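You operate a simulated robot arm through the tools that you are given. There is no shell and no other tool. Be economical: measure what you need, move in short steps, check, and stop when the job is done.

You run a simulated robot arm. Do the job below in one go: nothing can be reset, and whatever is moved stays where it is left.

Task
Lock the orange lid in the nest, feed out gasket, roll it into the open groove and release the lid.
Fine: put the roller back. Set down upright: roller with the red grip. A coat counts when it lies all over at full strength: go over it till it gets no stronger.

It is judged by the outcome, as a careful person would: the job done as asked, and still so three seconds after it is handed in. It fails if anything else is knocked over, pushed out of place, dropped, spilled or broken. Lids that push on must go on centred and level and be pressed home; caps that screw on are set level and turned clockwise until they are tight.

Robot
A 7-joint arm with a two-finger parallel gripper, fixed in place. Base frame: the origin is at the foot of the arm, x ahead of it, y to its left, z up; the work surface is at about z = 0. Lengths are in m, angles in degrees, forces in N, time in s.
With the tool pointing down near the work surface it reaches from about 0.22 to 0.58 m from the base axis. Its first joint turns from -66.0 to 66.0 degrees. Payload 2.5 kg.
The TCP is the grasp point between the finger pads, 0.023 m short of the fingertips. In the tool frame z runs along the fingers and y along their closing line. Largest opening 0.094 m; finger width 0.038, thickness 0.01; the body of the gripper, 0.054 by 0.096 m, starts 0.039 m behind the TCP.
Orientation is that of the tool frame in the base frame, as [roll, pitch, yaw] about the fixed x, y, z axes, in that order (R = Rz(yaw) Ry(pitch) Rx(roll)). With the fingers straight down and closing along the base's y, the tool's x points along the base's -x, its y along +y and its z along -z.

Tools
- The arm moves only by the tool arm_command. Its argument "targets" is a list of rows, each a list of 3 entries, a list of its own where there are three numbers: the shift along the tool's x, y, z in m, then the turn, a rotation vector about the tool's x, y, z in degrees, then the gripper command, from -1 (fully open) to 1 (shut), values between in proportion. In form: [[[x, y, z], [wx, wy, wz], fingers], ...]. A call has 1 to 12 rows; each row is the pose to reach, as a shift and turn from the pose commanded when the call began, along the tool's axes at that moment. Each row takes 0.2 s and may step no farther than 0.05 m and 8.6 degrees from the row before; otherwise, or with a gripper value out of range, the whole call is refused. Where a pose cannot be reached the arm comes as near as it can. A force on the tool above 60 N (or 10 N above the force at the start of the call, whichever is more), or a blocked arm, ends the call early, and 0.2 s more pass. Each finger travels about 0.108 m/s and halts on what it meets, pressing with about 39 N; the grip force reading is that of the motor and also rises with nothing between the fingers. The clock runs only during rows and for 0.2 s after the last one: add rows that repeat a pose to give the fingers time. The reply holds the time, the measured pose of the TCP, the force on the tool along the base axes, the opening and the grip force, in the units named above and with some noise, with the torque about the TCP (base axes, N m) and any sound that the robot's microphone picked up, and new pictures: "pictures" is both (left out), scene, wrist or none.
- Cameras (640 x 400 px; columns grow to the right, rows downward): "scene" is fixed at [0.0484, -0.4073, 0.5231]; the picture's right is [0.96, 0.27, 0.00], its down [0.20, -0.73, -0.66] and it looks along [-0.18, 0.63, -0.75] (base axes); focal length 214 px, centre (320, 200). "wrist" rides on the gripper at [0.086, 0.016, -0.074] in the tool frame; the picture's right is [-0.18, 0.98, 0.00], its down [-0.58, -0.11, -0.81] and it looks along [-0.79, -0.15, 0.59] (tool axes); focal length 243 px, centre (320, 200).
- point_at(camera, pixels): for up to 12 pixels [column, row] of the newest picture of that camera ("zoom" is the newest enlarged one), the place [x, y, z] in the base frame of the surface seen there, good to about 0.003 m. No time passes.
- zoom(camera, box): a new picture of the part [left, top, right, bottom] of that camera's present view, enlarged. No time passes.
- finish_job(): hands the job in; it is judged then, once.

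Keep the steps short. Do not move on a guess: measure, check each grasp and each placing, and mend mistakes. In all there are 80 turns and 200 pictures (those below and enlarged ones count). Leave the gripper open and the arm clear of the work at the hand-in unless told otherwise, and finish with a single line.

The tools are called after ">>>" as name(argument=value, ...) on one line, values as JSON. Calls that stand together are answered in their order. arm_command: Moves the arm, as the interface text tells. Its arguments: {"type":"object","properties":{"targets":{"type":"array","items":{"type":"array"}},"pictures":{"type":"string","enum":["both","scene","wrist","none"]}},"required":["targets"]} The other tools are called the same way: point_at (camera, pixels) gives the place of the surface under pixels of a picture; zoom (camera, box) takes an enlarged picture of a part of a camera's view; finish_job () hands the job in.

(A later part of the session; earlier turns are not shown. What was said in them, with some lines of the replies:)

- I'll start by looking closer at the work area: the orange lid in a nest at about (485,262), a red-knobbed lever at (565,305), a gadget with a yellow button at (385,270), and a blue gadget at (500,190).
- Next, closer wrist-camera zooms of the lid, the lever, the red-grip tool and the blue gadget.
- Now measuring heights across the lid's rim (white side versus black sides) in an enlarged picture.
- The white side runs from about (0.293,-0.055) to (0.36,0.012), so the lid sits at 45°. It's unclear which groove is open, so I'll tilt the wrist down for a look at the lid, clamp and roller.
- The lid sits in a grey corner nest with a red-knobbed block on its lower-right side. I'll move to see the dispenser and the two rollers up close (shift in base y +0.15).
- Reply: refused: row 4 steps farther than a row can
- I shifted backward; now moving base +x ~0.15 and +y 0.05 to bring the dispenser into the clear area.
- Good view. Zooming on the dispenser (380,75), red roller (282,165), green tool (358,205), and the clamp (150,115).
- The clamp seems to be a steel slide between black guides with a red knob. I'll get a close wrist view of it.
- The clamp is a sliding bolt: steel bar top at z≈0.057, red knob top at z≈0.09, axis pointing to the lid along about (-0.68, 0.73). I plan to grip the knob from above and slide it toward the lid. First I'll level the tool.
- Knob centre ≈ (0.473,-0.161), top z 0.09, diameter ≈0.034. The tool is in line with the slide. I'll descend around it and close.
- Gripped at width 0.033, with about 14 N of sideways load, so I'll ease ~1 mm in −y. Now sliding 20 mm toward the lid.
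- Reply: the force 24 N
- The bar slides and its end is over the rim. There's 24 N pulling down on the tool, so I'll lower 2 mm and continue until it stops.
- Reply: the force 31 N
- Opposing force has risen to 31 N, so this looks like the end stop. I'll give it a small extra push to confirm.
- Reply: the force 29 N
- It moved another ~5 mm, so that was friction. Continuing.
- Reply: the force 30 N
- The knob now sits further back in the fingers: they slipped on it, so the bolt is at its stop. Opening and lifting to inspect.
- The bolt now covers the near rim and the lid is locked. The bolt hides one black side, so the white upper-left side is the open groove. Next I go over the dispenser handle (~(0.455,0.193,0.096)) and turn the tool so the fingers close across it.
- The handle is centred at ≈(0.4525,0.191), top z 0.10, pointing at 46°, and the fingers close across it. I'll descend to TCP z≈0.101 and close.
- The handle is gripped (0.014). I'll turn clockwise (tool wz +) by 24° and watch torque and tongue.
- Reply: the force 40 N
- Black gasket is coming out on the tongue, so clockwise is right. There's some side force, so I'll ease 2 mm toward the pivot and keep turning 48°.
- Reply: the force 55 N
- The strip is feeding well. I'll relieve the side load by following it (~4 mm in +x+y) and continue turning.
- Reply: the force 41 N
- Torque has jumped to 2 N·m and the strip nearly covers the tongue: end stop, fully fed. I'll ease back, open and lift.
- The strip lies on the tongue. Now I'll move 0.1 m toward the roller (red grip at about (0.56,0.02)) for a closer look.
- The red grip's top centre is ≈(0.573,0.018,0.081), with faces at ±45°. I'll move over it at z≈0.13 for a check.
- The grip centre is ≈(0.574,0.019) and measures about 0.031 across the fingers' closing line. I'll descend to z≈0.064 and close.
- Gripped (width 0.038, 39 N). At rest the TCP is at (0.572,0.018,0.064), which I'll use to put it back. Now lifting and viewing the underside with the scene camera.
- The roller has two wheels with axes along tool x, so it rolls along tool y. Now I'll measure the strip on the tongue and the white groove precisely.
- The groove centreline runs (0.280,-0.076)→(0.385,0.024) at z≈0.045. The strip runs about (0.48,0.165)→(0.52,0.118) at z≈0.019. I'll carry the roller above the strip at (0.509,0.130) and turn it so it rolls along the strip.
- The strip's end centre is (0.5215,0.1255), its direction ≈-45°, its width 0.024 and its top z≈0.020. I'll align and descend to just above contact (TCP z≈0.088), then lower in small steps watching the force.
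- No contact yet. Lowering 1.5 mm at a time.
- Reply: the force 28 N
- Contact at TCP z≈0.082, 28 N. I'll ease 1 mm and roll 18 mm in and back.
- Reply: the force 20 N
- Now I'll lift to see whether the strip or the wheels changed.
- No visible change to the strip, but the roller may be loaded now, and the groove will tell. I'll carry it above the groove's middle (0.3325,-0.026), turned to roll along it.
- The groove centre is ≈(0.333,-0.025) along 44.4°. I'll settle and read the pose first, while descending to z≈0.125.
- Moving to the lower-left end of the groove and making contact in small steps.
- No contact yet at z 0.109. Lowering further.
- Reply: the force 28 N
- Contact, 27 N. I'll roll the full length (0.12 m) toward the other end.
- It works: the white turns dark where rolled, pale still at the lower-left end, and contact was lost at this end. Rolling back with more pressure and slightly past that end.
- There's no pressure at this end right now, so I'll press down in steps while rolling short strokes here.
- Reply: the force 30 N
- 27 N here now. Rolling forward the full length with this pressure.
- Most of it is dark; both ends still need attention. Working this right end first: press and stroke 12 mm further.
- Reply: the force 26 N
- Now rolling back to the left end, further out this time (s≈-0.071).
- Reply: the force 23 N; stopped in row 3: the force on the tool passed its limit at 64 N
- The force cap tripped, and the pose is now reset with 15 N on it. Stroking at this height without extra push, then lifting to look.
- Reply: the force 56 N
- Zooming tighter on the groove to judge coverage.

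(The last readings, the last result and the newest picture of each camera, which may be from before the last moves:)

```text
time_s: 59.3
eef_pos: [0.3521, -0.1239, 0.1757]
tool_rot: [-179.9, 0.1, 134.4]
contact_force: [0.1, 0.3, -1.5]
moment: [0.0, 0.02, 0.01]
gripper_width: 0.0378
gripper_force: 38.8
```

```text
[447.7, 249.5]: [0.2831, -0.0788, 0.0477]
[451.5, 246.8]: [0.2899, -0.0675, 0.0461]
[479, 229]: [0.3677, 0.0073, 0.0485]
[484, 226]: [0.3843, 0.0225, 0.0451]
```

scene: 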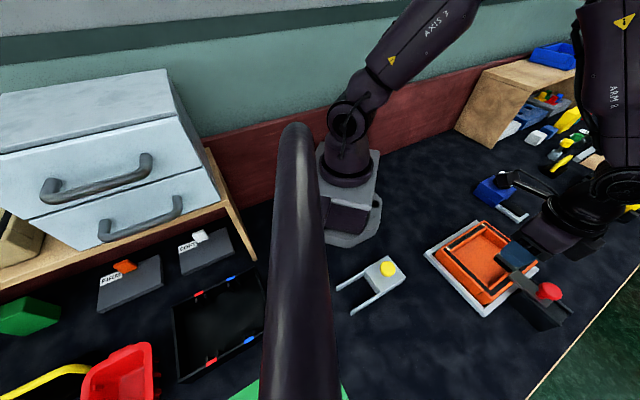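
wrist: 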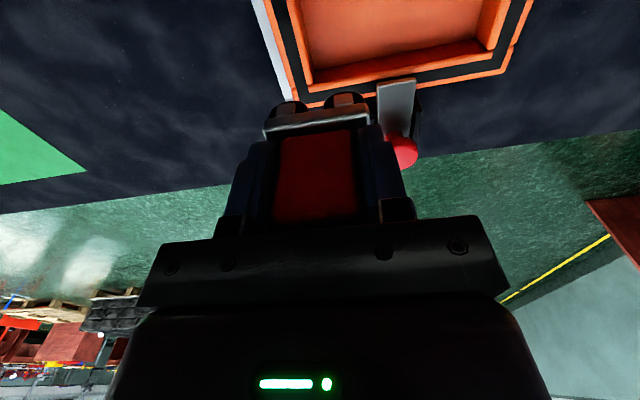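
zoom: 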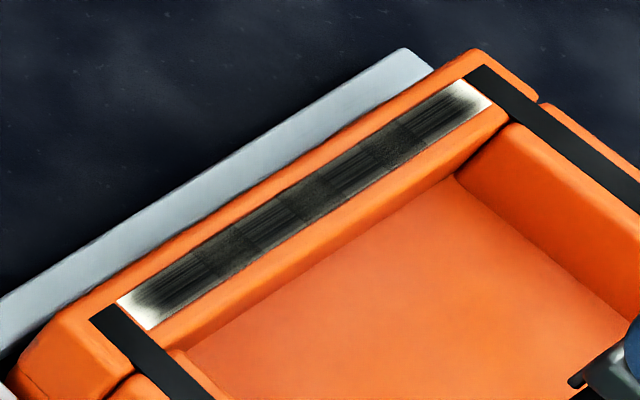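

Both ends are still pale. My quick reversals there probably never arrived because of arm lag. I'll go back above the right end and dwell.

>>> arm_command(targets=[[[0.021, 0.033, 0], [0, 0, 0], 1], [[0.042, 0.066, 0], [0, 0, 0], 1], [[0.063, 0.1, 0], [0, 0, 0], 1], [[0.084, 0.1336, 0.01], [0, 0, 0], 1], [[0.084, 0.1336, 0.04], [0, 0, 0], 1], [[0.084, 0.1336, 0.065], [0, 0, 0], 1], [[0.084, 0.1336, 0.07], [0, 0, 0], 1], [[0.084, 0.1336, 0.07], [0, 0, 0], 1], [[0.084, 0.1336, 0.07], [0, 0, 0], 1]], pictures="wrist")

>>> zoom(camera="scene", box=[440, 190, 520, 255])

```text
time_s: 61.3
eef_pos: [0.389, 0.028, 0.1057]
tool_rot: [-179.9, 0.0, 134.2]
contact_force: [0.6, 0.5, -0.9]
moment: [0.0, 0.0, 0.0]
gripper_width: 0.038
gripper_force: 38.6
```

wrist: 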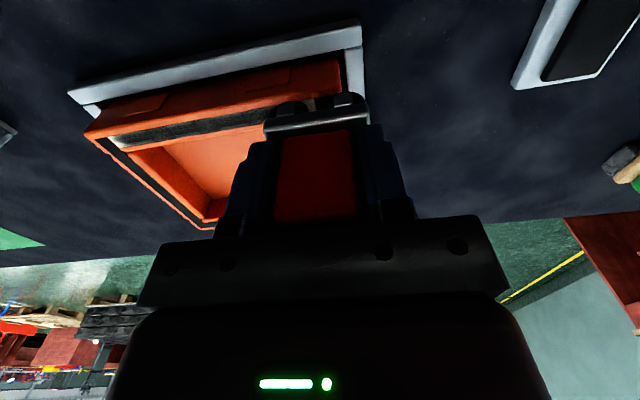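

```text
6.15 times, centred on (480, 222) of scene
```

zoom: 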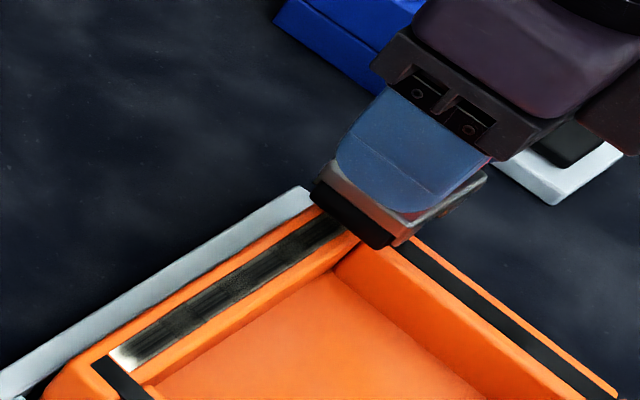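

Positioned past the groove end. Pressing, then slow strokes inward and outward with dwell.

>>> arm_command(targets=[[[0, 0, 0.003], [0, 0, 0], 1], [[0, 0, 0.005], [0, 0, 0], 1], [[0, 0, 0.0065], [0, 0, 0], 1], [[0, 0, 0.0075], [0, 0, 0], 1]], pictures="none")

```text
time_s: 62.3
eef_pos: [0.3874, 0.0302, 0.0984]
tool_rot: [-179.9, 0.0, 134.4]
contact_force: [0.9, 0.3, 0.4]
moment: [0.01, -0.01, 0.04]
gripper_width: 0.0377
gripper_force: 39.1
```

>>> arm_command(targets=[[[0, 0, 0.001], [0, 0, 0], 1], [[0, 0, 0.002], [0, 0, 0], 1], [[0, 0, 0.003], [0, 0, 0], 1]], pictures="none")

```text
time_s: 63.1
eef_pos: [0.3869, 0.031, 0.0974]
tool_rot: [180.0, 0.0, 134.4]
contact_force: [-2.5, 1.9, 5.9]
moment: [0.05, 0.05, -0.01]
gripper_width: 0.0379
gripper_force: 39.6
```

Contact is at z≈0.0975. Adding 1 mm and stroking slowly inward 3 cm and back.

>>> arm_command(targets=[[[0, 0, 0.0012], [0, 0, 0], 1], [[0, -0.007, 0.0012], [0, 0, 0], 1], [[0, -0.014, 0.0012], [0, 0, 0], 1], [[0, -0.021, 0.0012], [0, 0, 0], 1], [[0, -0.028, 0.0012], [0, 0, 0], 1], [[0, -0.028, 0.0012], [0, 0, 0], 1], [[0, -0.021, 0.0012], [0, 0, 0], 1], [[0, -0.014, 0.0012], [0, 0, 0], 1], [[0, -0.007, 0.0012], [0, 0, 0], 1], [[0, 0, 0.0012], [0, 0, 0], 1], [[0, 0, 0.0012], [0, 0, 0], 1]], pictures="none")

>>> arm_command(targets=[[[0, -0.012, 0.0005], [0, 0, 0], 1], [[0, -0.024, 0.0005], [0, 0, 0], 1], [[0, -0.036, 0.0005], [0, 0, 0], 1], [[0, -0.048, 0.0005], [0, 0, 0], 1], [[0, -0.06, 0.0005], [0, 0, 0], 1], [[0, -0.072, 0.0005], [0, 0, 0], 1], [[0, -0.084, 0.0005], [0, 0, 0], 1], [[0, -0.084, 0.0005], [0, 0, 0], 1]], pictures="none")

>>> zoom(camera="scene", box=[440, 205, 505, 258])

```text
time_s: 65.5
eef_pos: [0.3892, 0.0309, 0.0975]
tool_rot: [179.9, 0.1, 134.3]
contact_force: [-9.0, -9.8, 41.0]
moment: [-0.63, 0.24, -0.13]
gripper_width: 0.0378
gripper_force: 38.9
```

```text
time_s: 67.3
eef_pos: [0.3336, -0.0268, 0.0969]
tool_rot: [179.5, 0.5, 134.4]
contact_force: [10.2, 12.7, 51.0]
moment: [0.54, 0.11, -0.11]
gripper_width: 0.0376
gripper_force: 39.2
```

```text
7.55 times, centred on (472, 232) of scene
```

zoom: 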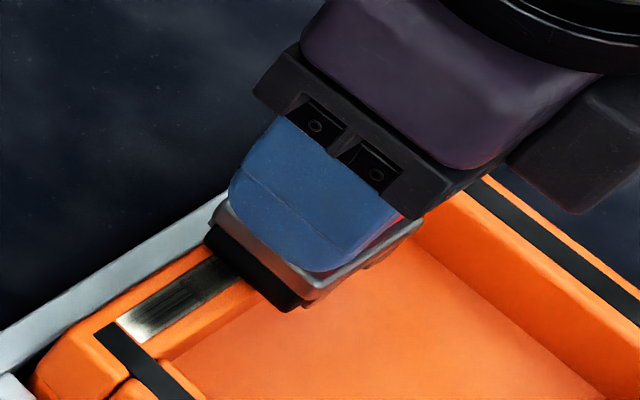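

Now continuing to the left end, with dwell past it (s≈-0.078).

>>> arm_command(targets=[[[0, -0.012, -0.0006], [0, 0, 0], 1], [[0, -0.024, -0.0006], [0, 0, 0], 1], [[0, -0.036, -0.0006], [0, 0, 0], 1], [[0, -0.048, -0.0006], [0, 0, 0], 1], [[0, -0.058, -0.0006], [0, 0, 0], 1], [[0, -0.068, -0.0006], [0, 0, 0], 1], [[0, -0.076, -0.0006], [0, 0, 0], 1], [[0, -0.076, -0.0006], [0, 0, 0], 1]], pictures="none")

>>> arm_command(targets=[[[0, 0.007, 0], [0, 0, 0], 1], [[0, 0.014, 0], [0, 0, 0], 1], [[0, 0.021, 0], [0, 0, 0], 1], [[0, 0.028, 0], [0, 0, 0], 1], [[0, 0.028, 0], [0, 0, 0], 1], [[0, 0.021, 0], [0, 0, 0], 1], [[0, 0.014, 0], [0, 0, 0], 1], [[0, 0.007, 0], [0, 0, 0], 1], [[0, 0, 0], [0, 0, 0], 1], [[0, 0, 0], [0, 0, 0], 1]], pictures="none")

>>> zoom(camera="scene", box=[440, 205, 505, 258])

```text
time_s: 69.1
eef_pos: [0.2744, -0.081, 0.0971]
tool_rot: [179.8, 0.4, 134.5]
contact_force: [10.6, 10.4, 45.1]
moment: [0.86, -1.15, 0.16]
gripper_width: 0.0377
gripper_force: 38.8
```

```text
time_s: 69.5
eef_pos: [0.2756, -0.0804, 0.0961]
tool_rot: [-179.6, 0.1, 133.6]
contact_force: [-2.8, 1.1, 14.6]
moment: [0.14, -0.05, 0.01]
gripper_width: 0.0378
gripper_force: 39.4
stopped in row 2: the force on the tool passed its limit at 69 N (the readings are from after the stop); the commanded pose is now the measured one
```

```text
7.55 times, centred on (472, 232) of scene
```

zoom: 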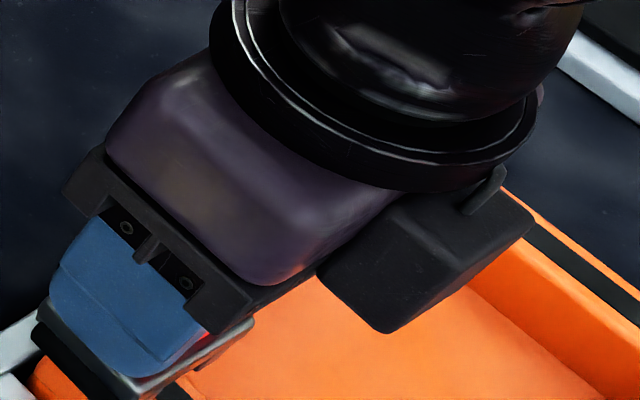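

The force limit tripped; easing 0.3 mm and doing strokes here.

>>> arm_command(targets=[[[0, 0.0, -0.0005], [0, 0, 0.6], 1], [[0, 0.007, -0.0005], [0, 0, 0.6], 1], [[0, 0.014, -0.0005], [0, 0, 0.6], 1], [[0, 0.021, -0.0005], [0, 0, 0], 1], [[0, 0.028, -0.0005], [0, 0, 0], 1], [[0, 0.028, -0.0005], [0, 0, 0], 1], [[0, 0.021, -0.0005], [0, 0, 0], 1], [[0, 0.014, -0.0005], [0, 0, 0], 1], [[0, 0.007, -0.0005], [0, 0, 0], 1], [[0, 0, -0.0005], [0, 0, 0], 1], [[0, 0, -0.0005], [0, 0, 0], 1]], pictures="none")

>>> arm_command(targets=[[[0, 0, -0.03], [0, 0, 0], 1], [[-0.03, 0.02, -0.06], [0, 0, 0], 1], [[-0.06, 0.05, -0.08], [0, 0, 0], 1], [[-0.1, 0.07, -0.08], [0, 0, 0], 1], [[-0.1, 0.07, -0.08], [0, 0, 0], 1]], pictures="none")

>>> zoom(camera="scene", box=[440, 215, 495, 258])

```text
time_s: 71.9
eef_pos: [0.2743, -0.0831, 0.0977]
tool_rot: [-179.5, 0.2, 133.7]
contact_force: [-0.2, -0.1, -0.9]
moment: [-0.02, -0.02, 0.0]
gripper_width: 0.038
gripper_force: 38.9
```

```text
time_s: 73.1
eef_pos: [0.3957, -0.1035, 0.1802]
tool_rot: [-179.7, 0.1, 133.7]
contact_force: [0.2, 0.5, -1.7]
moment: [0.03, 0.01, 0.01]
gripper_width: 0.0376
gripper_force: 39.0
```

```text
9.30 times, centred on (468, 236) of scene
```

zoom: 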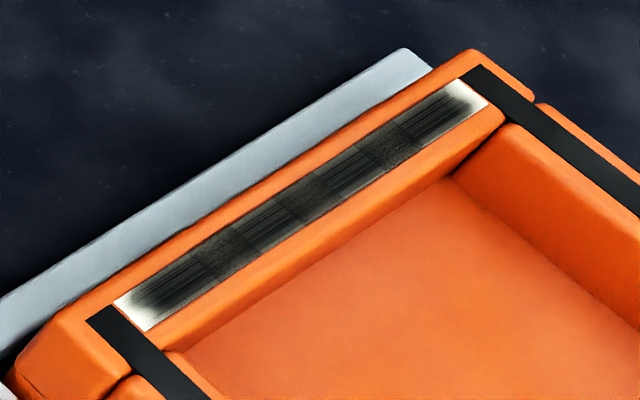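

The ends didn't change at all on that last pass, so the roller ran dry. I'll go back to the strip to reload with more strokes.

>>> arm_command(targets=[[[0.008, 0.021, 0], [0, 0, -7.6], 1], [[0.016, 0.042, 0], [0, 0, -15.2], 1], [[0.024, 0.063, 0], [0, 0, -22.8], 1], [[0.032, 0.084, 0], [0, 0, -30.4], 1], [[0.04, 0.105, 0], [0, 0, -38], 1], [[0.048, 0.126, 0], [0, 0, -45.6], 1], [[0.056, 0.147, 0], [0, 0, -53.2], 1], [[0.064, 0.168, 0], [0, 0, -60.8], 1], [[0.072, 0.189, 0], [0, 0, -68.4], 1], [[0.08, 0.21, 0], [0, 0, -76], 1], [[0.088, 0.231, 0], [0, 0, -83.6], 1], [[0.0938, 0.2477, 0], [0, 0, -90], 1]], pictures="none")

>>> arm_command(targets=[[[0, 0, 0.03], [0, 0, 0], 1], [[0, 0, 0.06], [0, 0, 0], 1], [[0, 0, 0.08], [0, 0, 0], 1], [[0, 0, 0.083], [0, 0, 0], 1], [[0, 0, 0.083], [0, 0, 0], 1]], pictures="wrist")

>>> zoom(camera="scene", box=[470, 150, 560, 230])

```text
time_s: 75.7
eef_pos: [0.5107, 0.1345, 0.174]
tool_rot: [-179.9, -0.4, -136.1]
contact_force: [-0.6, -0.2, -1.7]
moment: [0.03, 0.01, -0.03]
gripper_width: 0.0379
gripper_force: 38.9
```

```text
time_s: 76.9
eef_pos: [0.5078, 0.1327, 0.092]
tool_rot: [-179.8, -0.4, -136.4]
contact_force: [0.3, -0.3, -0.4]
moment: [-0.04, 0.03, -0.02]
gripper_width: 0.0375
gripper_force: 39.3
```

wrist: 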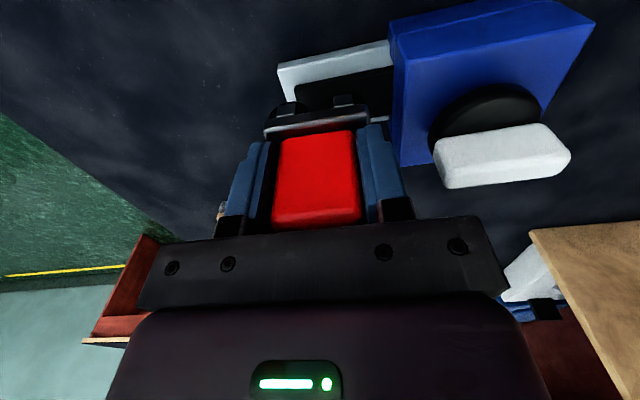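

```text
5.00 times, centred on (515, 190) of scene
```

zoom: 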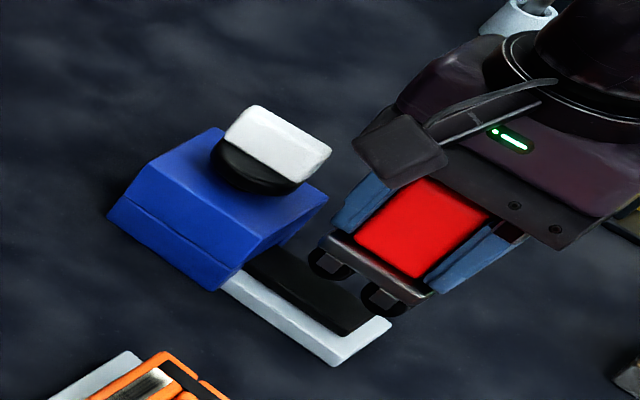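

The roller has slid up ~8 mm in the grip, so contact will come at about z≈0.075. Centring 3 mm and lowering.

>>> arm_command(targets=[[[-0.003, 0, 0.008], [0, 0, 0], 1], [[-0.003, 0, 0.014], [0, 0, 0], 1], [[-0.003, 0, 0.0155], [0, 0, 0], 1], [[-0.003, 0, 0.017], [0, 0, 0], 1]], pictures="none")

```text
time_s: 77.9
eef_pos: [0.5105, 0.1346, 0.0761]
tool_rot: [-179.9, -0.5, -136.2]
contact_force: [-0.3, 0.1, -1.4]
moment: [-0.02, -0.02, -0.01]
gripper_width: 0.0376
gripper_force: 38.6
```

>>> arm_command(targets=[[[0, 0, 0.0012], [0, 0, 0], 1], [[0, 0, 0.0024], [0, 0, 0], 1], [[0, 0, 0.0036], [0, 0, 0], 1], [[0, 0.0, 0.0036], [0, 0, 0], 1]], pictures="none")

```text
time_s: 78.9
eef_pos: [0.5106, 0.1353, 0.0706]
tool_rot: [-179.9, -0.4, -136.4]
contact_force: [1.0, -0.3, -0.6]
moment: [0.0, -0.01, 0.0]
gripper_width: 0.0378
gripper_force: 39.0
```

Still free at z 0.0706. Continuing slowly.

>>> arm_command(targets=[[[0, 0, 0.001], [0, 0, 0], 1], [[0, 0, 0.002], [0, 0, 0], 1], [[0, 0, 0.003], [0, 0, 0], 1]], pictures="none")

>>> zoom(camera="scene", box=[470, 150, 560, 230])

```text
time_s: 79.7
eef_pos: [0.5117, 0.1357, 0.0707]
tool_rot: [-179.8, -0.3, -136.2]
contact_force: [-14.1, -10.4, 29.6]
moment: [-0.1, 0.47, 0.07]
gripper_width: 0.0376
gripper_force: 39.3
```

```text
5.00 times, centred on (515, 190) of scene
```

zoom: 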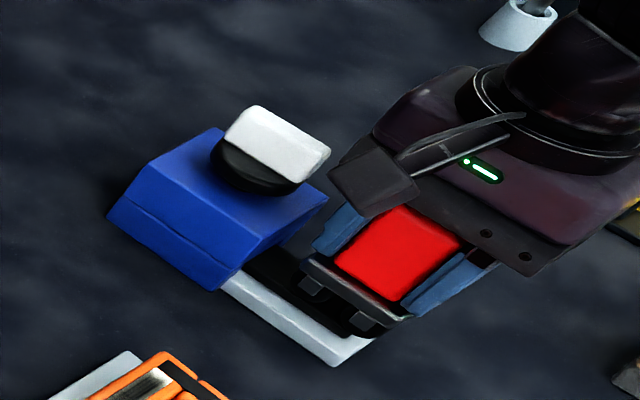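

Contact with 30 N. Doing several loading strokes (−8…+10 mm, keeping the finger clear of the blue body).

>>> arm_command(targets=[[[0, 0.005, -0.0003], [0, 0, 0], 1], [[0, 0.01, -0.0003], [0, 0, 0], 1], [[0, 0.01, -0.0003], [0, 0, 0], 1], [[0, 0.002, -0.0003], [0, 0, 0], 1], [[0, -0.007, -0.0003], [0, 0, 0], 1], [[0, -0.007, -0.0003], [0, 0, 0], 1], [[0, 0.002, -0.0003], [0, 0, 0], 1], [[0, 0.01, -0.0003], [0, 0, 0], 1], [[0, 0.01, -0.0003], [0, 0, 0], 1], [[0, 0.002, -0.0003], [0, 0, 0], 1], [[0, -0.007, -0.0003], [0, 0, 0], 1], [[0, -0.007, -0.0003], [0, 0, 0], 1]], pictures="none")

>>> arm_command(targets=[[[0, 0.008, 0.0], [0, 0, 0], 1], [[0, 0.016, 0], [0, 0, 0], 1], [[0, 0.016, 0], [0, 0, 0], 1], [[0, 0.008, 0], [0, 0, 0], 1], [[0, 0.0, 0], [0, 0, 0], 1], [[0, 0.0, -0.03], [0, 0, 0], 1], [[0, 0, -0.07], [0, 0, 0], 1], [[0, 0, -0.1], [0, 0, 0], 1], [[0, 0, -0.1], [0, 0, 0], 1]], pictures="wrist")

>>> zoom(camera="scene", box=[470, 130, 580, 230])

```text
time_s: 82.3
eef_pos: [0.5148, 0.1332, 0.0692]
tool_rot: [-179.9, -0.1, -136.2]
contact_force: [-6.6, 10.0, 35.3]
moment: [0.98, 0.65, 0.16]
gripper_width: 0.0374
gripper_force: 39.0
```

```text
time_s: 84.3
eef_pos: [0.5148, 0.1316, 0.167]
tool_rot: [-179.9, -0.5, -136.3]
contact_force: [0.1, -0.6, -0.8]
moment: [-0.02, 0.0, -0.03]
gripper_width: 0.0376
gripper_force: 39.0
```

wrist: 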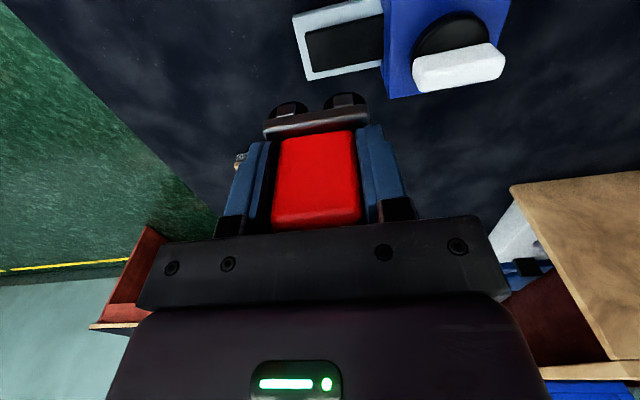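

```text
4.00 times, centred on (525, 180) of scene
```

zoom: 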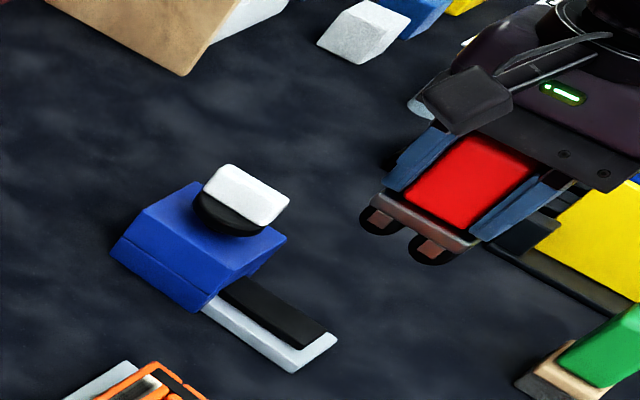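

Back to the groove's right end with the reloaded roller.

>>> arm_command(targets=[[[0.0145, 0.0011, 0], [0, 0, 7.5], 1], [[0.029, 0.0022, 0], [0, 0, 15], 1], [[0.0435, 0.0033, 0], [0, 0, 22.5], 1], [[0.058, 0.0044, 0], [0, 0, 30], 1], [[0.0725, 0.0055, 0], [0, 0, 37.5], 1], [[0.087, 0.0066, 0], [0, 0, 45], 1], [[0.1015, 0.0077, 0], [0, 0, 52.5], 1], [[0.116, 0.0088, 0], [0, 0, 60], 1], [[0.1305, 0.01, 0], [0, 0, 67.5], 1], [[0.145, 0.011, 0], [0, 0, 75], 1], [[0.16, 0.012, 0], [0, 0, 82], 1], [[0.1738, 0.0133, 0], [0, 0, 89.3], 1]], pictures="none")

>>> arm_command(targets=[[[0, 0, 0.03], [0, 0, 0], 1], [[0, 0, 0.058], [0, 0, 0], 1], [[0, 0, 0.064], [0, 0, 0], 1], [[0, 0, 0.064], [0, 0, 0], 1]], pictures="wrist")

>>> zoom(camera="wrist", box=[60, 0, 420, 200])

>>> zoom(camera="scene", box=[440, 190, 520, 255])

```text
time_s: 86.9
eef_pos: [0.3795, 0.0214, 0.1698]
tool_rot: [-179.5, 0.1, 134.3]
contact_force: [1.1, 0.7, -1.6]
moment: [0.01, -0.01, -0.03]
gripper_width: 0.0376
gripper_force: 38.7
```

```text
time_s: 87.9
eef_pos: [0.3805, 0.0193, 0.1061]
tool_rot: [-179.7, 0.2, 134.4]
contact_force: [0.0, -0.1, -1.8]
moment: [0.02, 0.02, 0.0]
gripper_width: 0.0378
gripper_force: 38.7
```

wrist: 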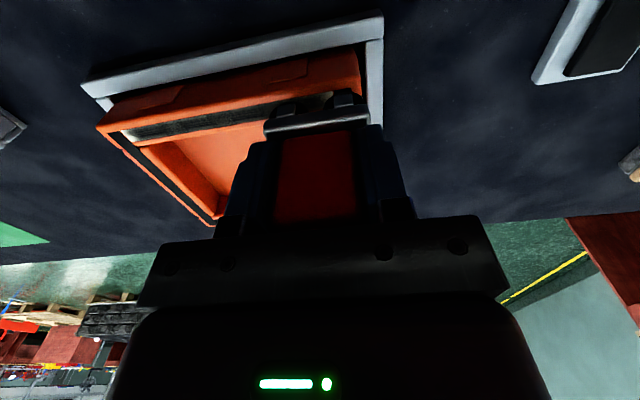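

```text
1.78 times, centred on (240, 100) of wrist
```

zoom: 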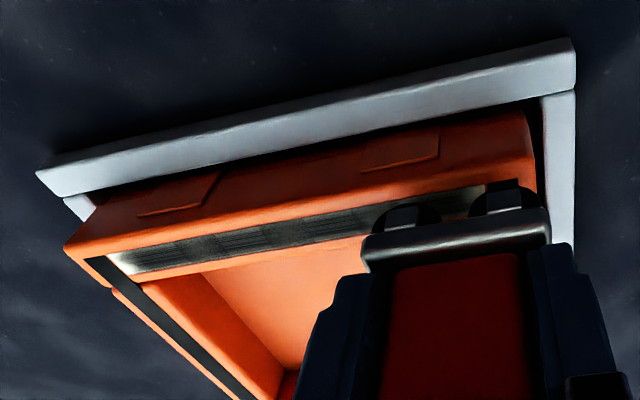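

```text
6.15 times, centred on (480, 222) of scene
```

zoom: 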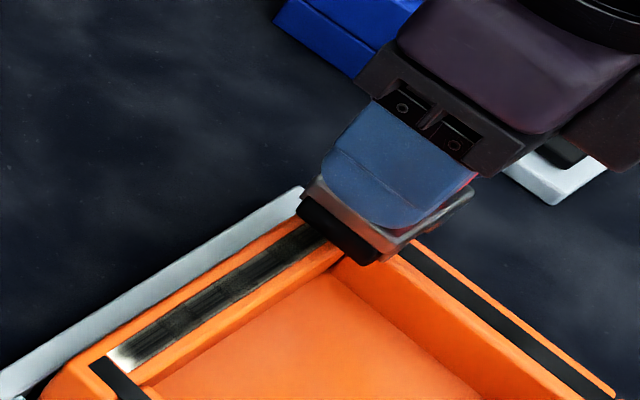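

In place. Lowering to contact (expected z≈0.095).

>>> arm_command(targets=[[[0, 0.005, 0.006], [0, 0, 0], 1], [[0, 0.005, 0.009], [0, 0, 0], 1], [[0, 0.005, 0.0105], [0, 0, 0], 1], [[0, 0.005, 0.0115], [0, 0, 0], 1]], pictures="none")

>>> arm_command(targets=[[[0, 0, 0.001], [0, 0, 0], 1], [[0, 0, 0.002], [0, 0, 0], 1]], pictures="none")

```text
time_s: 88.9
eef_pos: [0.3864, 0.0243, 0.0974]
tool_rot: [-179.8, 0.1, 134.5]
contact_force: [-17.1, 3.4, 52.4]
moment: [0.35, 0.41, 0.07]
gripper_width: 0.0378
gripper_force: 39.1
```

```text
time_s: 89.4
eef_pos: [0.3857, 0.0247, 0.0971]
tool_rot: [-179.8, 0.3, 134.5]
contact_force: [-2.9, -1.6, 10.3]
moment: [0.05, 0.03, 0.02]
gripper_width: 0.0377
gripper_force: 39.2
stopped in row 2: the force on the tool passed its limit at 68 N (the readings are from after the stop); the commanded pose is now the measured one
```

Now at 10 N contact. Adding 0.6 mm and stroking the right end slowly.

>>> arm_command(targets=[[[0.001, 0, 0.0006], [0, 0, 0], 1], [[0.001, -0.007, 0.0006], [0, 0, 0], 1], [[0.001, -0.014, 0.0006], [0, 0, 0], 1], [[0.001, -0.021, 0.0006], [0, 0, 0], 1], [[0.001, -0.021, 0.0006], [0, 0, 0], 1], [[0.001, -0.014, 0.0006], [0, 0, 0], 1], [[0.001, -0.007, 0.0006], [0, 0, 0], 1], [[0.001, 0, 0.0006], [0, 0, 0], 1], [[0.001, 0.003, 0.0006], [0, 0, 0], 1], [[0.001, -0.01, 0.0006], [0, 0, 0], 1], [[0.001, -0.023, 0.0006], [0, 0, 0], 1], [[0.001, -0.036, 0.0006], [0, 0, 0], 1]], pictures="none")

>>> zoom(camera="scene", box=[440, 205, 505, 258])

```text
time_s: 92.0
eef_pos: [0.362, 0.0011, 0.0955]
tool_rot: [179.9, 0.4, 134.5]
contact_force: [7.9, 7.5, 30.8]
moment: [0.41, -0.19, -0.06]
gripper_width: 0.0376
gripper_force: 39.1
```

```text
7.55 times, centred on (472, 232) of scene
```

zoom: 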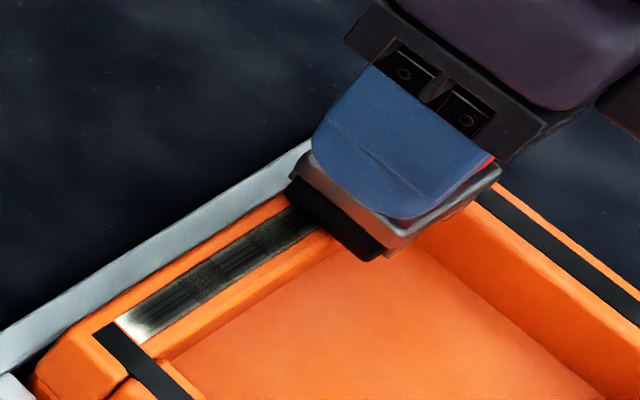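

Continuing inward along the whole groove to the left end, with strokes and dwell there.

>>> arm_command(targets=[[[0, -0.012, 0], [0, 0, 0], 1], [[0, -0.024, 0], [0, 0, 0], 1], [[0, -0.036, 0], [0, 0, 0], 1], [[0, -0.048, 0], [0, 0, 0], 1], [[0, -0.06, 0], [0, 0, 0], 1], [[0, -0.072, 0], [0, 0, 0], 1], [[0, -0.084, 0], [0, 0, 0], 1], [[0, -0.094, 0], [0, 0, 0], 1], [[0, -0.103, -0.0002], [0, 0, 0], 1], [[0, -0.11, -0.0004], [0, 0, 0], 1], [[0, -0.11, -0.0004], [0, 0, 0], 1]], pictures="none")

>>> arm_command(targets=[[[0, 0.007, 0], [0, 0, 0], 1], [[0, 0.014, 0], [0, 0, 0], 1], [[0, 0.021, 0], [0, 0, 0], 1], [[0, 0.021, 0], [0, 0, 0], 1], [[0, 0.014, 0], [0, 0, 0], 1], [[0, 0.007, 0], [0, 0, 0], 1], [[0, 0, 0], [0, 0, 0], 1], [[0, 0.012, 0], [0, 0, 0], 1], [[0, 0.024, 0], [0, 0, 0], 1], [[0, 0.036, 0], [0, 0, 0], 1], [[0, 0.048, 0], [0, 0, 0], 1], [[0, 0.06, 0], [0, 0, 0], 1]], pictures="none")

>>> zoom(camera="scene", box=[440, 205, 505, 258])

```text
time_s: 94.4
eef_pos: [0.2806, -0.0776, 0.0972]
tool_rot: [-179.7, 0.2, 134.3]
contact_force: [1.0, 1.7, 7.9]
moment: [0.17, -0.17, 0.03]
gripper_width: 0.0376
gripper_force: 38.8
```

```text
time_s: 96.8
eef_pos: [0.3153, -0.0445, 0.0964]
tool_rot: [180.0, 0.3, 134.2]
contact_force: [-1.1, 0.9, 11.2]
moment: [0.24, 0.06, -0.01]
gripper_width: 0.0376
gripper_force: 39.7
stopped in row 12: the force on the tool passed its limit at 61 N (the readings are from after the stop); the commanded pose is now the measured one
```

```text
7.55 times, centred on (472, 232) of scene
```

zoom: 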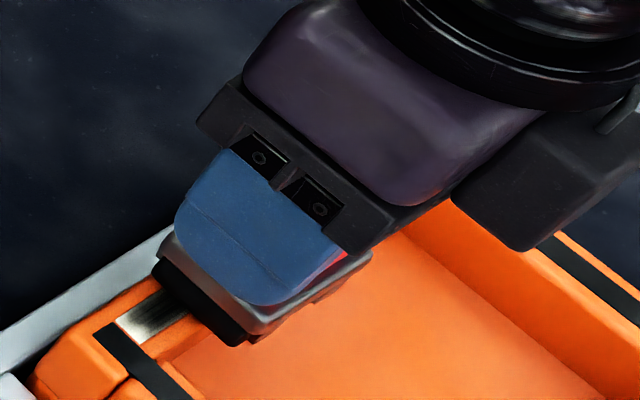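

Lifting aside to judge.

>>> arm_command(targets=[[[0, 0, -0.03], [0, 0, 0], 1], [[-0.03, 0.01, -0.06], [0, 0, 0], 1], [[-0.06, 0.03, -0.08], [0, 0, 0], 1], [[-0.1, 0.03, -0.08], [0, 0, 0], 1], [[-0.1, 0.03, -0.08], [0, 0, 0], 1]], pictures="none")

>>> zoom(camera="scene", box=[440, 215, 495, 258])

```text
time_s: 98.0
eef_pos: [0.4041, -0.0938, 0.1776]
tool_rot: [-179.9, 0.3, 134.3]
contact_force: [-0.4, -0.1, -0.9]
moment: [-0.03, 0.01, 0.01]
gripper_width: 0.0376
gripper_force: 38.9
```

```text
9.30 times, centred on (468, 236) of scene
```

zoom: 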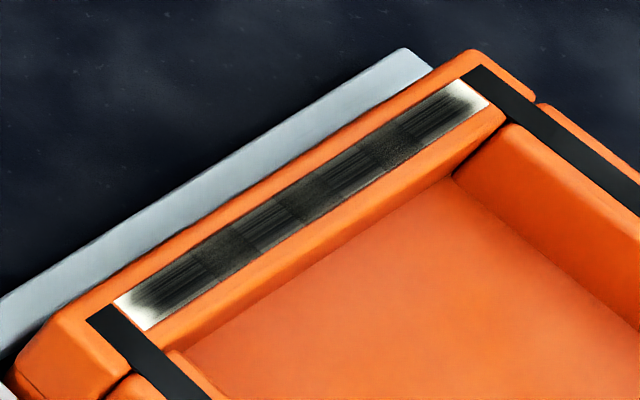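

There's virtually no change, and both ends are pale in the same way. I need a closer look from the wrist camera before deciding, so I'll move back 0.1 m over the groove at height.

>>> arm_command(targets=[[[0.04, 0, 0], [0, 0, 0], 1], [[0.08, -0.006, 0], [0, 0, 0], 1], [[0.1, -0.006, 0], [0, 0, 0], 1], [[0.1, -0.006, 0], [0, 0, 0], 1]], pictures="none")

>>> zoom(camera="wrist", box=[220, 20, 450, 130])

```text
time_s: 99.0
eef_pos: [0.3301, -0.028, 0.1786]
tool_rot: [-179.8, 0.3, 134.2]
contact_force: [0.1, 0.7, -1.1]
moment: [-0.01, -0.01, 0.0]
gripper_width: 0.0376
gripper_force: 39.1
```

```text
2.78 times, centred on (335, 75) of wrist
```

zoom: 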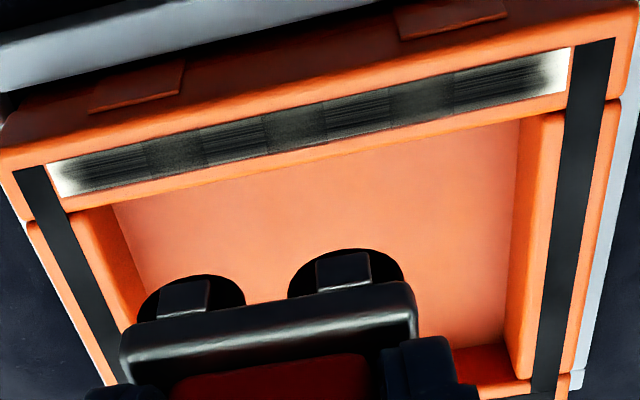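

The inside looks dark while the ends stay pale. I'll check whether the strip on the tongue was used up by measuring its height now.

>>> zoom(camera="scene", box=[470, 165, 540, 230])

>>> point_at(camera="scene", pixels=[[505, 202.5], [510, 206.5], [514, 209], [518, 212], [519, 214], [521, 214], [525, 213], [515, 219], [512, 217], [527, 217]])

>>> point_at(camera="wrist", pixels=[[240, 83], [250, 80], [300, 68], [350, 57], [400, 45], [412, 42], [335, 53], [335, 66], [425, 45], [430, 60], [350, 45], [350, 68]])

```text
6.15 times, centred on (505, 198) of scene
```

zoom: 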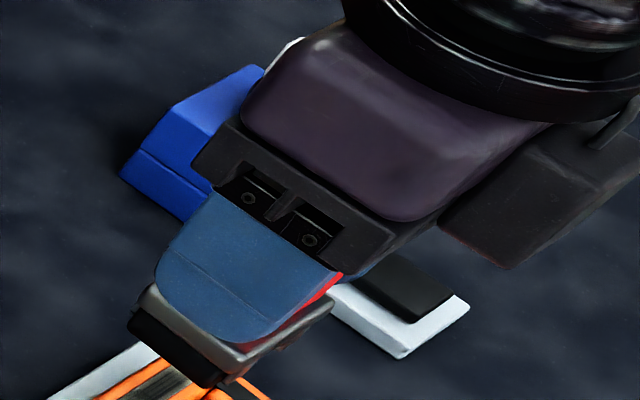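

```text
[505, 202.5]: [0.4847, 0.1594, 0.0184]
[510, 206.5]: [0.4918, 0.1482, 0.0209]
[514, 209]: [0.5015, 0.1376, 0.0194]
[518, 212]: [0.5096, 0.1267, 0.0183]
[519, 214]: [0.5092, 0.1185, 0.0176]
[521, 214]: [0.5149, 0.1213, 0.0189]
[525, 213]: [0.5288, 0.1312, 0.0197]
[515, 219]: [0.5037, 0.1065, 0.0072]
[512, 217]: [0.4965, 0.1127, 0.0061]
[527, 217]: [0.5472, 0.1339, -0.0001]
```

```text
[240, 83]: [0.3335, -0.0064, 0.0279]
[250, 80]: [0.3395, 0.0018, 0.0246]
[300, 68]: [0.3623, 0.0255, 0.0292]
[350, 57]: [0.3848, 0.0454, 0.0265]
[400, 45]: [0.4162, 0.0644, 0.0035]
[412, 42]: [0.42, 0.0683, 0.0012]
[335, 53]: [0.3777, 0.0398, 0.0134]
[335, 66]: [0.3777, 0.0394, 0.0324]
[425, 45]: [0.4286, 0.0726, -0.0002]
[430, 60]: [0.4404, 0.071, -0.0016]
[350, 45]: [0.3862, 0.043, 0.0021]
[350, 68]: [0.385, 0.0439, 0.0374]
```

Those wrist points came from an outdated picture, so I'll take a fresh one and measure.

>>> arm_command(targets=[[[0, 0, 0], [0, 0, 0], 1]])

>>> point_at(camera="wrist", pixels=[[242, 66], [250, 64], [300, 56], [350, 47], [400, 36], [420, 30], [428, 30], [390, 28], [395, 46], [230, 72], [390, 37], [436, 50]])

>>> zoom(camera="wrist", box=[220, 30, 300, 90])

>>> zoom(camera="wrist", box=[370, 15, 450, 75])

```text
time_s: 99.4
eef_pos: [0.3314, -0.0276, 0.1787]
tool_rot: [-179.8, 0.3, 134.3]
contact_force: [0.5, 0.9, -1.6]
moment: [0.0, 0.0, 0.01]
gripper_width: 0.0379
gripper_force: 38.8
```

scene: 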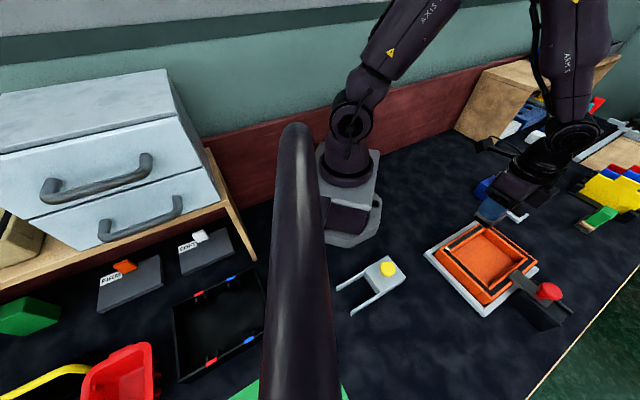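
wrist: 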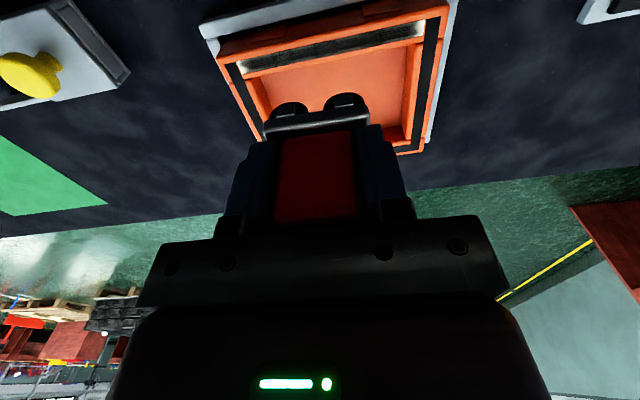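

```text
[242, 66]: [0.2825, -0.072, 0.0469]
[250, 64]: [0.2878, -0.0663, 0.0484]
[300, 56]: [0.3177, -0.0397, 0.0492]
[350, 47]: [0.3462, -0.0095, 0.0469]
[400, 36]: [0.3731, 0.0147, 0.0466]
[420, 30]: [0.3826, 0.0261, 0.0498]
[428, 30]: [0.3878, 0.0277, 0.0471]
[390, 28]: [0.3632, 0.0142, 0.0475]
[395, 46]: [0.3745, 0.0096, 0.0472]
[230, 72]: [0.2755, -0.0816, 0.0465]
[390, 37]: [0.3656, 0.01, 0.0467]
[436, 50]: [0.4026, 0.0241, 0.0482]
```

```text
6.67 times, centred on (260, 60) of wrist
```

zoom: 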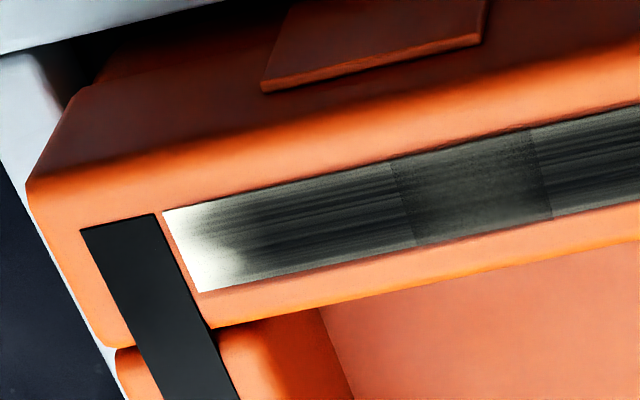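

```text
6.67 times, centred on (410, 45) of wrist
```

zoom: 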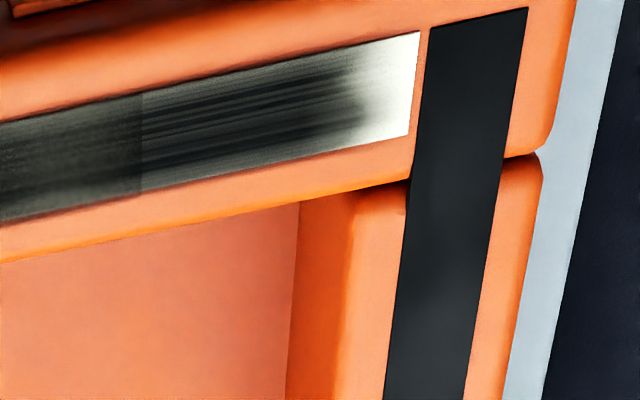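

Close up, the coat shows four overlapping segments, all equally dark, with only a drawn fade at the outermost ends. It hasn't changed over the last several passes, including a reload, so it is saturated. Now I'll return the roller to its spot (0.572,0.018).

>>> arm_command(targets=[[[-0.022, 0.034, 0], [0, 0, 0], 1], [[-0.045, 0.068, 0], [0, 0, 0], 1], [[-0.068, 0.102, 0], [0, 0, 0], 1], [[-0.09, 0.136, 0.01], [0, 0, -0.7], 1], [[-0.113, 0.17, 0.03], [0, 0, -0.7], 1], [[-0.1355, 0.204, 0.05], [0, 0, -0.7], 1], [[-0.1355, 0.204, 0.08], [0, 0, -0.7], 1], [[-0.1355, 0.204, 0.1], [0, 0, -0.7], 1], [[-0.1355, 0.204, 0.11], [0, 0, -0.7], 1], [[-0.1355, 0.204, 0.11], [0, 0, -0.7], 1]], pictures="both")

>>> zoom(camera="scene", box=[440, 215, 495, 258])

>>> zoom(camera="wrist", box=[230, 60, 410, 220])

```text
time_s: 101.6
eef_pos: [0.5711, 0.0155, 0.0666]
tool_rot: [-179.8, 0.3, 135.0]
contact_force: [-0.6, 0.2, -1.0]
moment: [0.03, -0.06, 0.0]
gripper_width: 0.0377
gripper_force: 39.1
```

scene: 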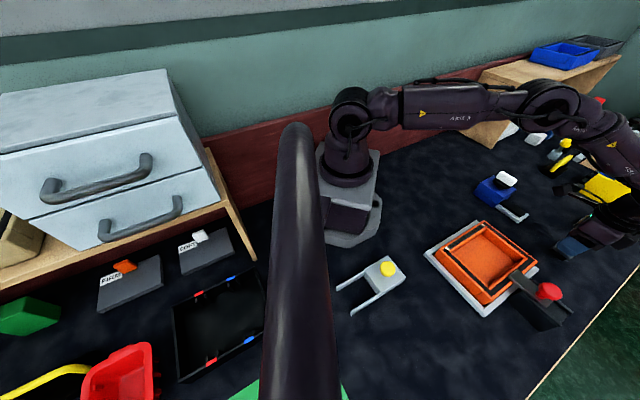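
wrist: 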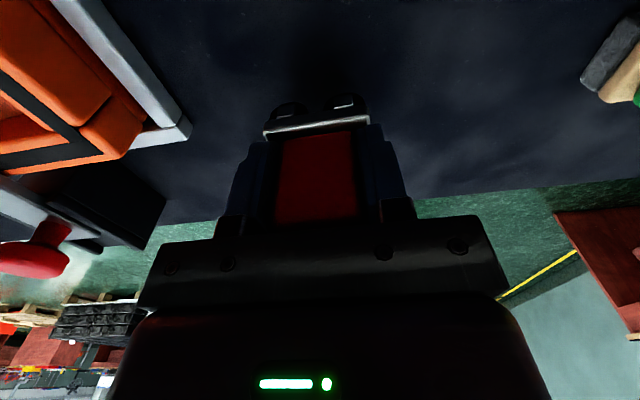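

```text
9.30 times, centred on (468, 236) of scene
```

zoom: 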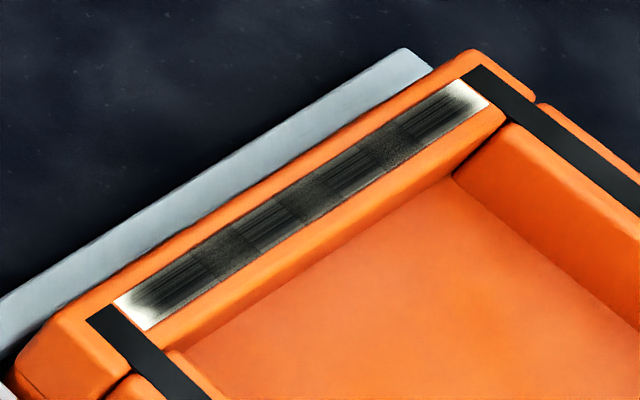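

```text
2.50 times, centred on (320, 140) of wrist
```

zoom: 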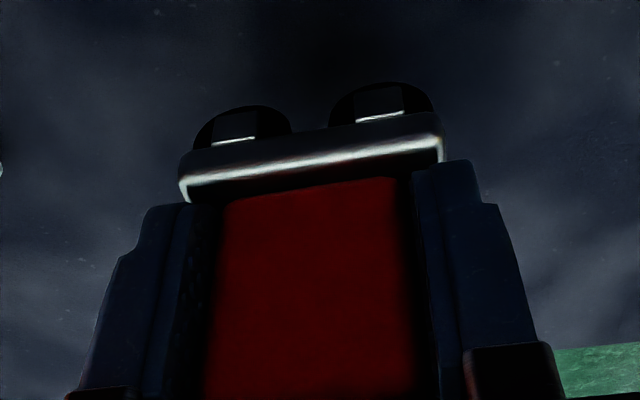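

The coat is the same as before and all segments are equally dark. I'll place the roller now: nudge 2 mm and lower to contact (expected TCP z≈0.054).

>>> arm_command(targets=[[[0.001, 0.0022, 0.005], [0, 0, 0], 1], [[0.001, 0.0022, 0.008], [0, 0, 0], 1], [[0.001, 0.0022, 0.0095], [0, 0, 0], 1], [[0.001, 0.0022, 0.0105], [0, 0, 0], 1], [[0.001, 0.0022, 0.0105], [0, 0, 0], 1]], pictures="none")

```text
time_s: 102.8
eef_pos: [0.5717, 0.0189, 0.0557]
tool_rot: [-179.9, 0.2, 135.0]
contact_force: [0.5, -0.2, -1.4]
moment: [0.01, -0.01, 0.02]
gripper_width: 0.0377
gripper_force: 39.0
```

>>> arm_command(targets=[[[0, 0, 0.001], [0, 0, 0], 1], [[0, 0, 0.002], [0, 0, 0], 1], [[0, 0, 0.002], [0, 0, 0], 1]], pictures="none")

```text
time_s: 103.6
eef_pos: [0.5725, 0.021, 0.0542]
tool_rot: [-179.8, 0.3, 135.1]
contact_force: [-0.2, -0.3, -1.6]
moment: [0.04, 0.02, -0.01]
gripper_width: 0.038
gripper_force: 39.3
5 turns are left
```

Only 5 turns remain, so I'll combine steps: lower the last ~2 mm, release the roller, lift clear and move above the bolt knob (computed at ≈(0.449,-0.137)).

>>> arm_command(targets=[[[0, 0, 0.0012], [0, 0, 0], 1], [[0, 0, 0.0025], [0, 0, 0], 1], [[0, 0, 0.0025], [0, 0, 0], 0], [[0, 0, 0.0025], [0, 0, 0], -1], [[0, 0, 0.0025], [0, 0, 0], -1], [[0, 0, -0.04], [0, 0, 0], -1], [[0, 0, -0.085], [0, 0, 0], -1], [[-0.006, -0.045, -0.1], [0, 0, 0], -1], [[-0.012, -0.09, -0.1], [0, 0, 0], -1], [[-0.018, -0.135, -0.1], [0, 0, 0], -1], [[-0.0215, -0.17, -0.1], [0, 0, 0], -1], [[-0.0241, -0.1991, -0.1], [0, 0, 0], -1]], pictures="both")

```text
time_s: 106.2
eef_pos: [0.4489, -0.141, 0.1537]
tool_rot: [-179.8, 0.4, 135.1]
contact_force: [0.5, -0.7, -0.3]
moment: [-0.01, 0.01, 0.0]
gripper_width: 0.0939
gripper_force: 0.1
4 turns are left
```

scene: 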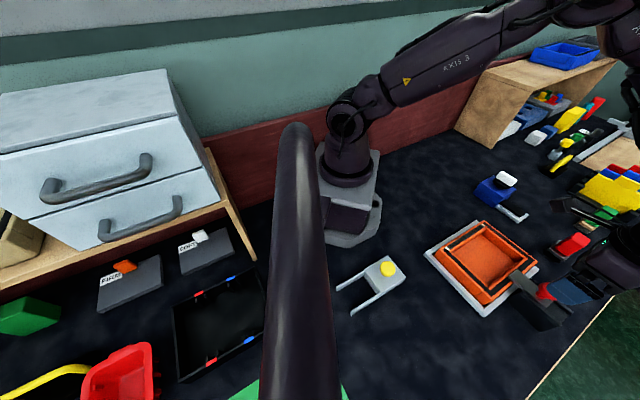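
wrist: 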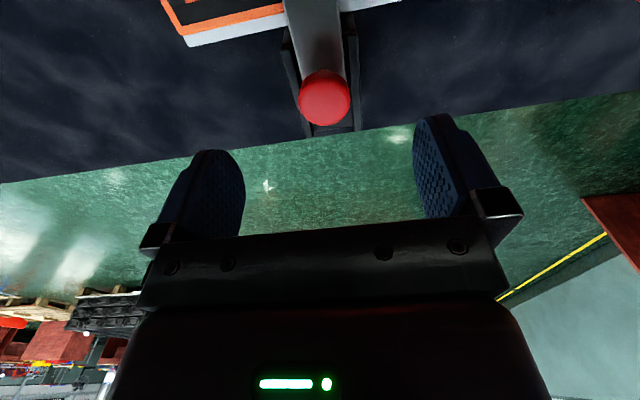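

The roller stands upright in its place. The knob is ≈3 mm from under the TCP, so I'll descend, grip and slide it back ~36 mm.

>>> arm_command(targets=[[[0.0015, 0.0025, 0.035], [0, 0, 0], -1], [[0.0015, 0.0025, 0.066], [0, 0, 0], -1], [[0.0015, 0.0025, 0.066], [0, 0, 0], 1], [[0.0015, 0.0025, 0.066], [0, 0, 0], 1], [[0.0015, 0.002, 0.066], [0, 0, 0], 1], [[-0.0045, 0.002, 0.066], [0, 0, 0], 1], [[-0.0105, 0.002, 0.066], [0, 0, 0], 1], [[-0.0165, 0.002, 0.066], [0, 0, 0], 1], [[-0.0225, 0.002, 0.066], [0, 0, 0], 1], [[-0.0285, 0.002, 0.066], [0, 0, 0], 1], [[-0.0345, 0.002, 0.066], [0, 0, 0], 1], [[-0.0365, 0.002, 0.066], [0, 0, 0], 1]], pictures="both")

```text
time_s: 108.8
eef_pos: [0.4717, -0.1608, 0.0864]
tool_rot: [-179.6, -0.3, 135.0]
contact_force: [-32.5, 3.0, 13.7]
moment: [-0.23, 0.16, -0.18]
gripper_width: 0.0324
gripper_force: 45.1
3 turns are left
```

scene: 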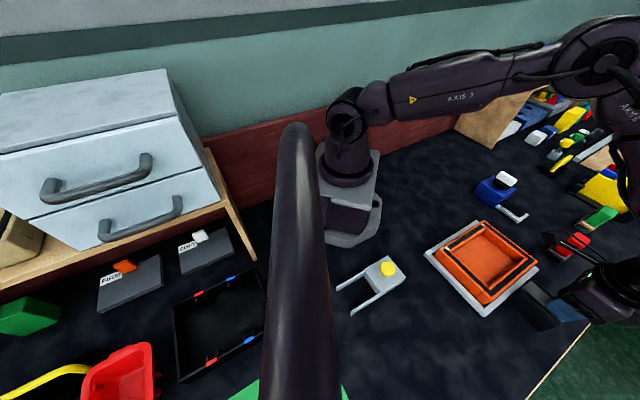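
wrist: 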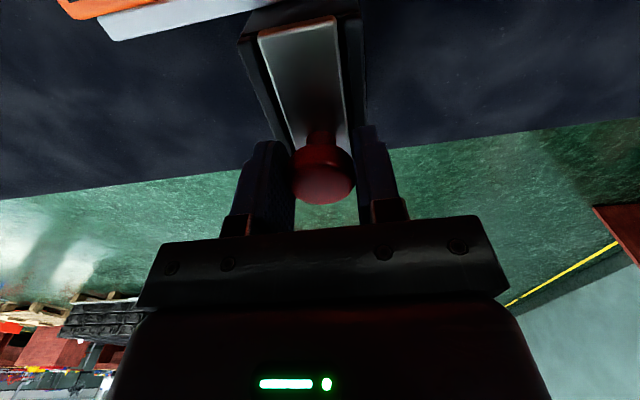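

The bolt is back at its open stop (knob at (0.472,-0.161), as at the start), clear of the lid. Now I'll open, lift straight up and back away.

>>> arm_command(targets=[[[0, 0, 0], [0, 0, 0], 0], [[0, 0, 0], [0, 0, 0], -1], [[0, 0, 0], [0, 0, 0], -1], [[0, 0, -0.04], [0, 0, 0], -1], [[0, 0, -0.085], [0, 0, 0], -1], [[0, 0, -0.13], [0, 0, 0], -1], [[0, 0, -0.17], [0, 0, 0], -1], [[0, 0, -0.17], [0, 0, 0], -1]], pictures="both")

```text
time_s: 110.6
eef_pos: [0.4759, -0.1632, 0.257]
tool_rot: [-179.8, 0.3, 135.0]
contact_force: [0.4, 0.9, 0.1]
moment: [0.02, -0.04, 0.02]
gripper_width: 0.094
gripper_force: 0.0
2 turns are left
```

scene: 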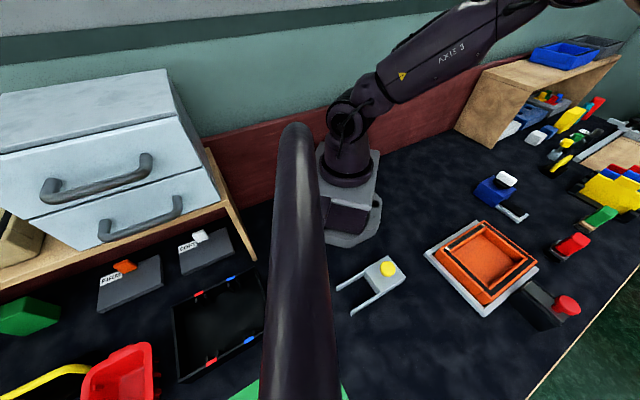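
wrist: 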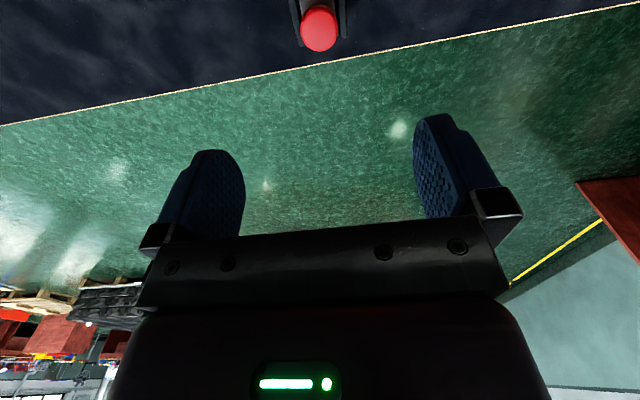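

The lid is released, the roller stands upright at its spot (572,245), and the gripper is open and clear. Handing in.

>>> finish_job()

```text
The job is handed in.
```

I locked the lid, fed out the gasket, rolled it into the open groove, put the roller back upright and slid the bolt open, but both ends of the groove (about 1 cm each) still look pale; several more passes and a reload did not change them, so full coverage there is unconfirmed.
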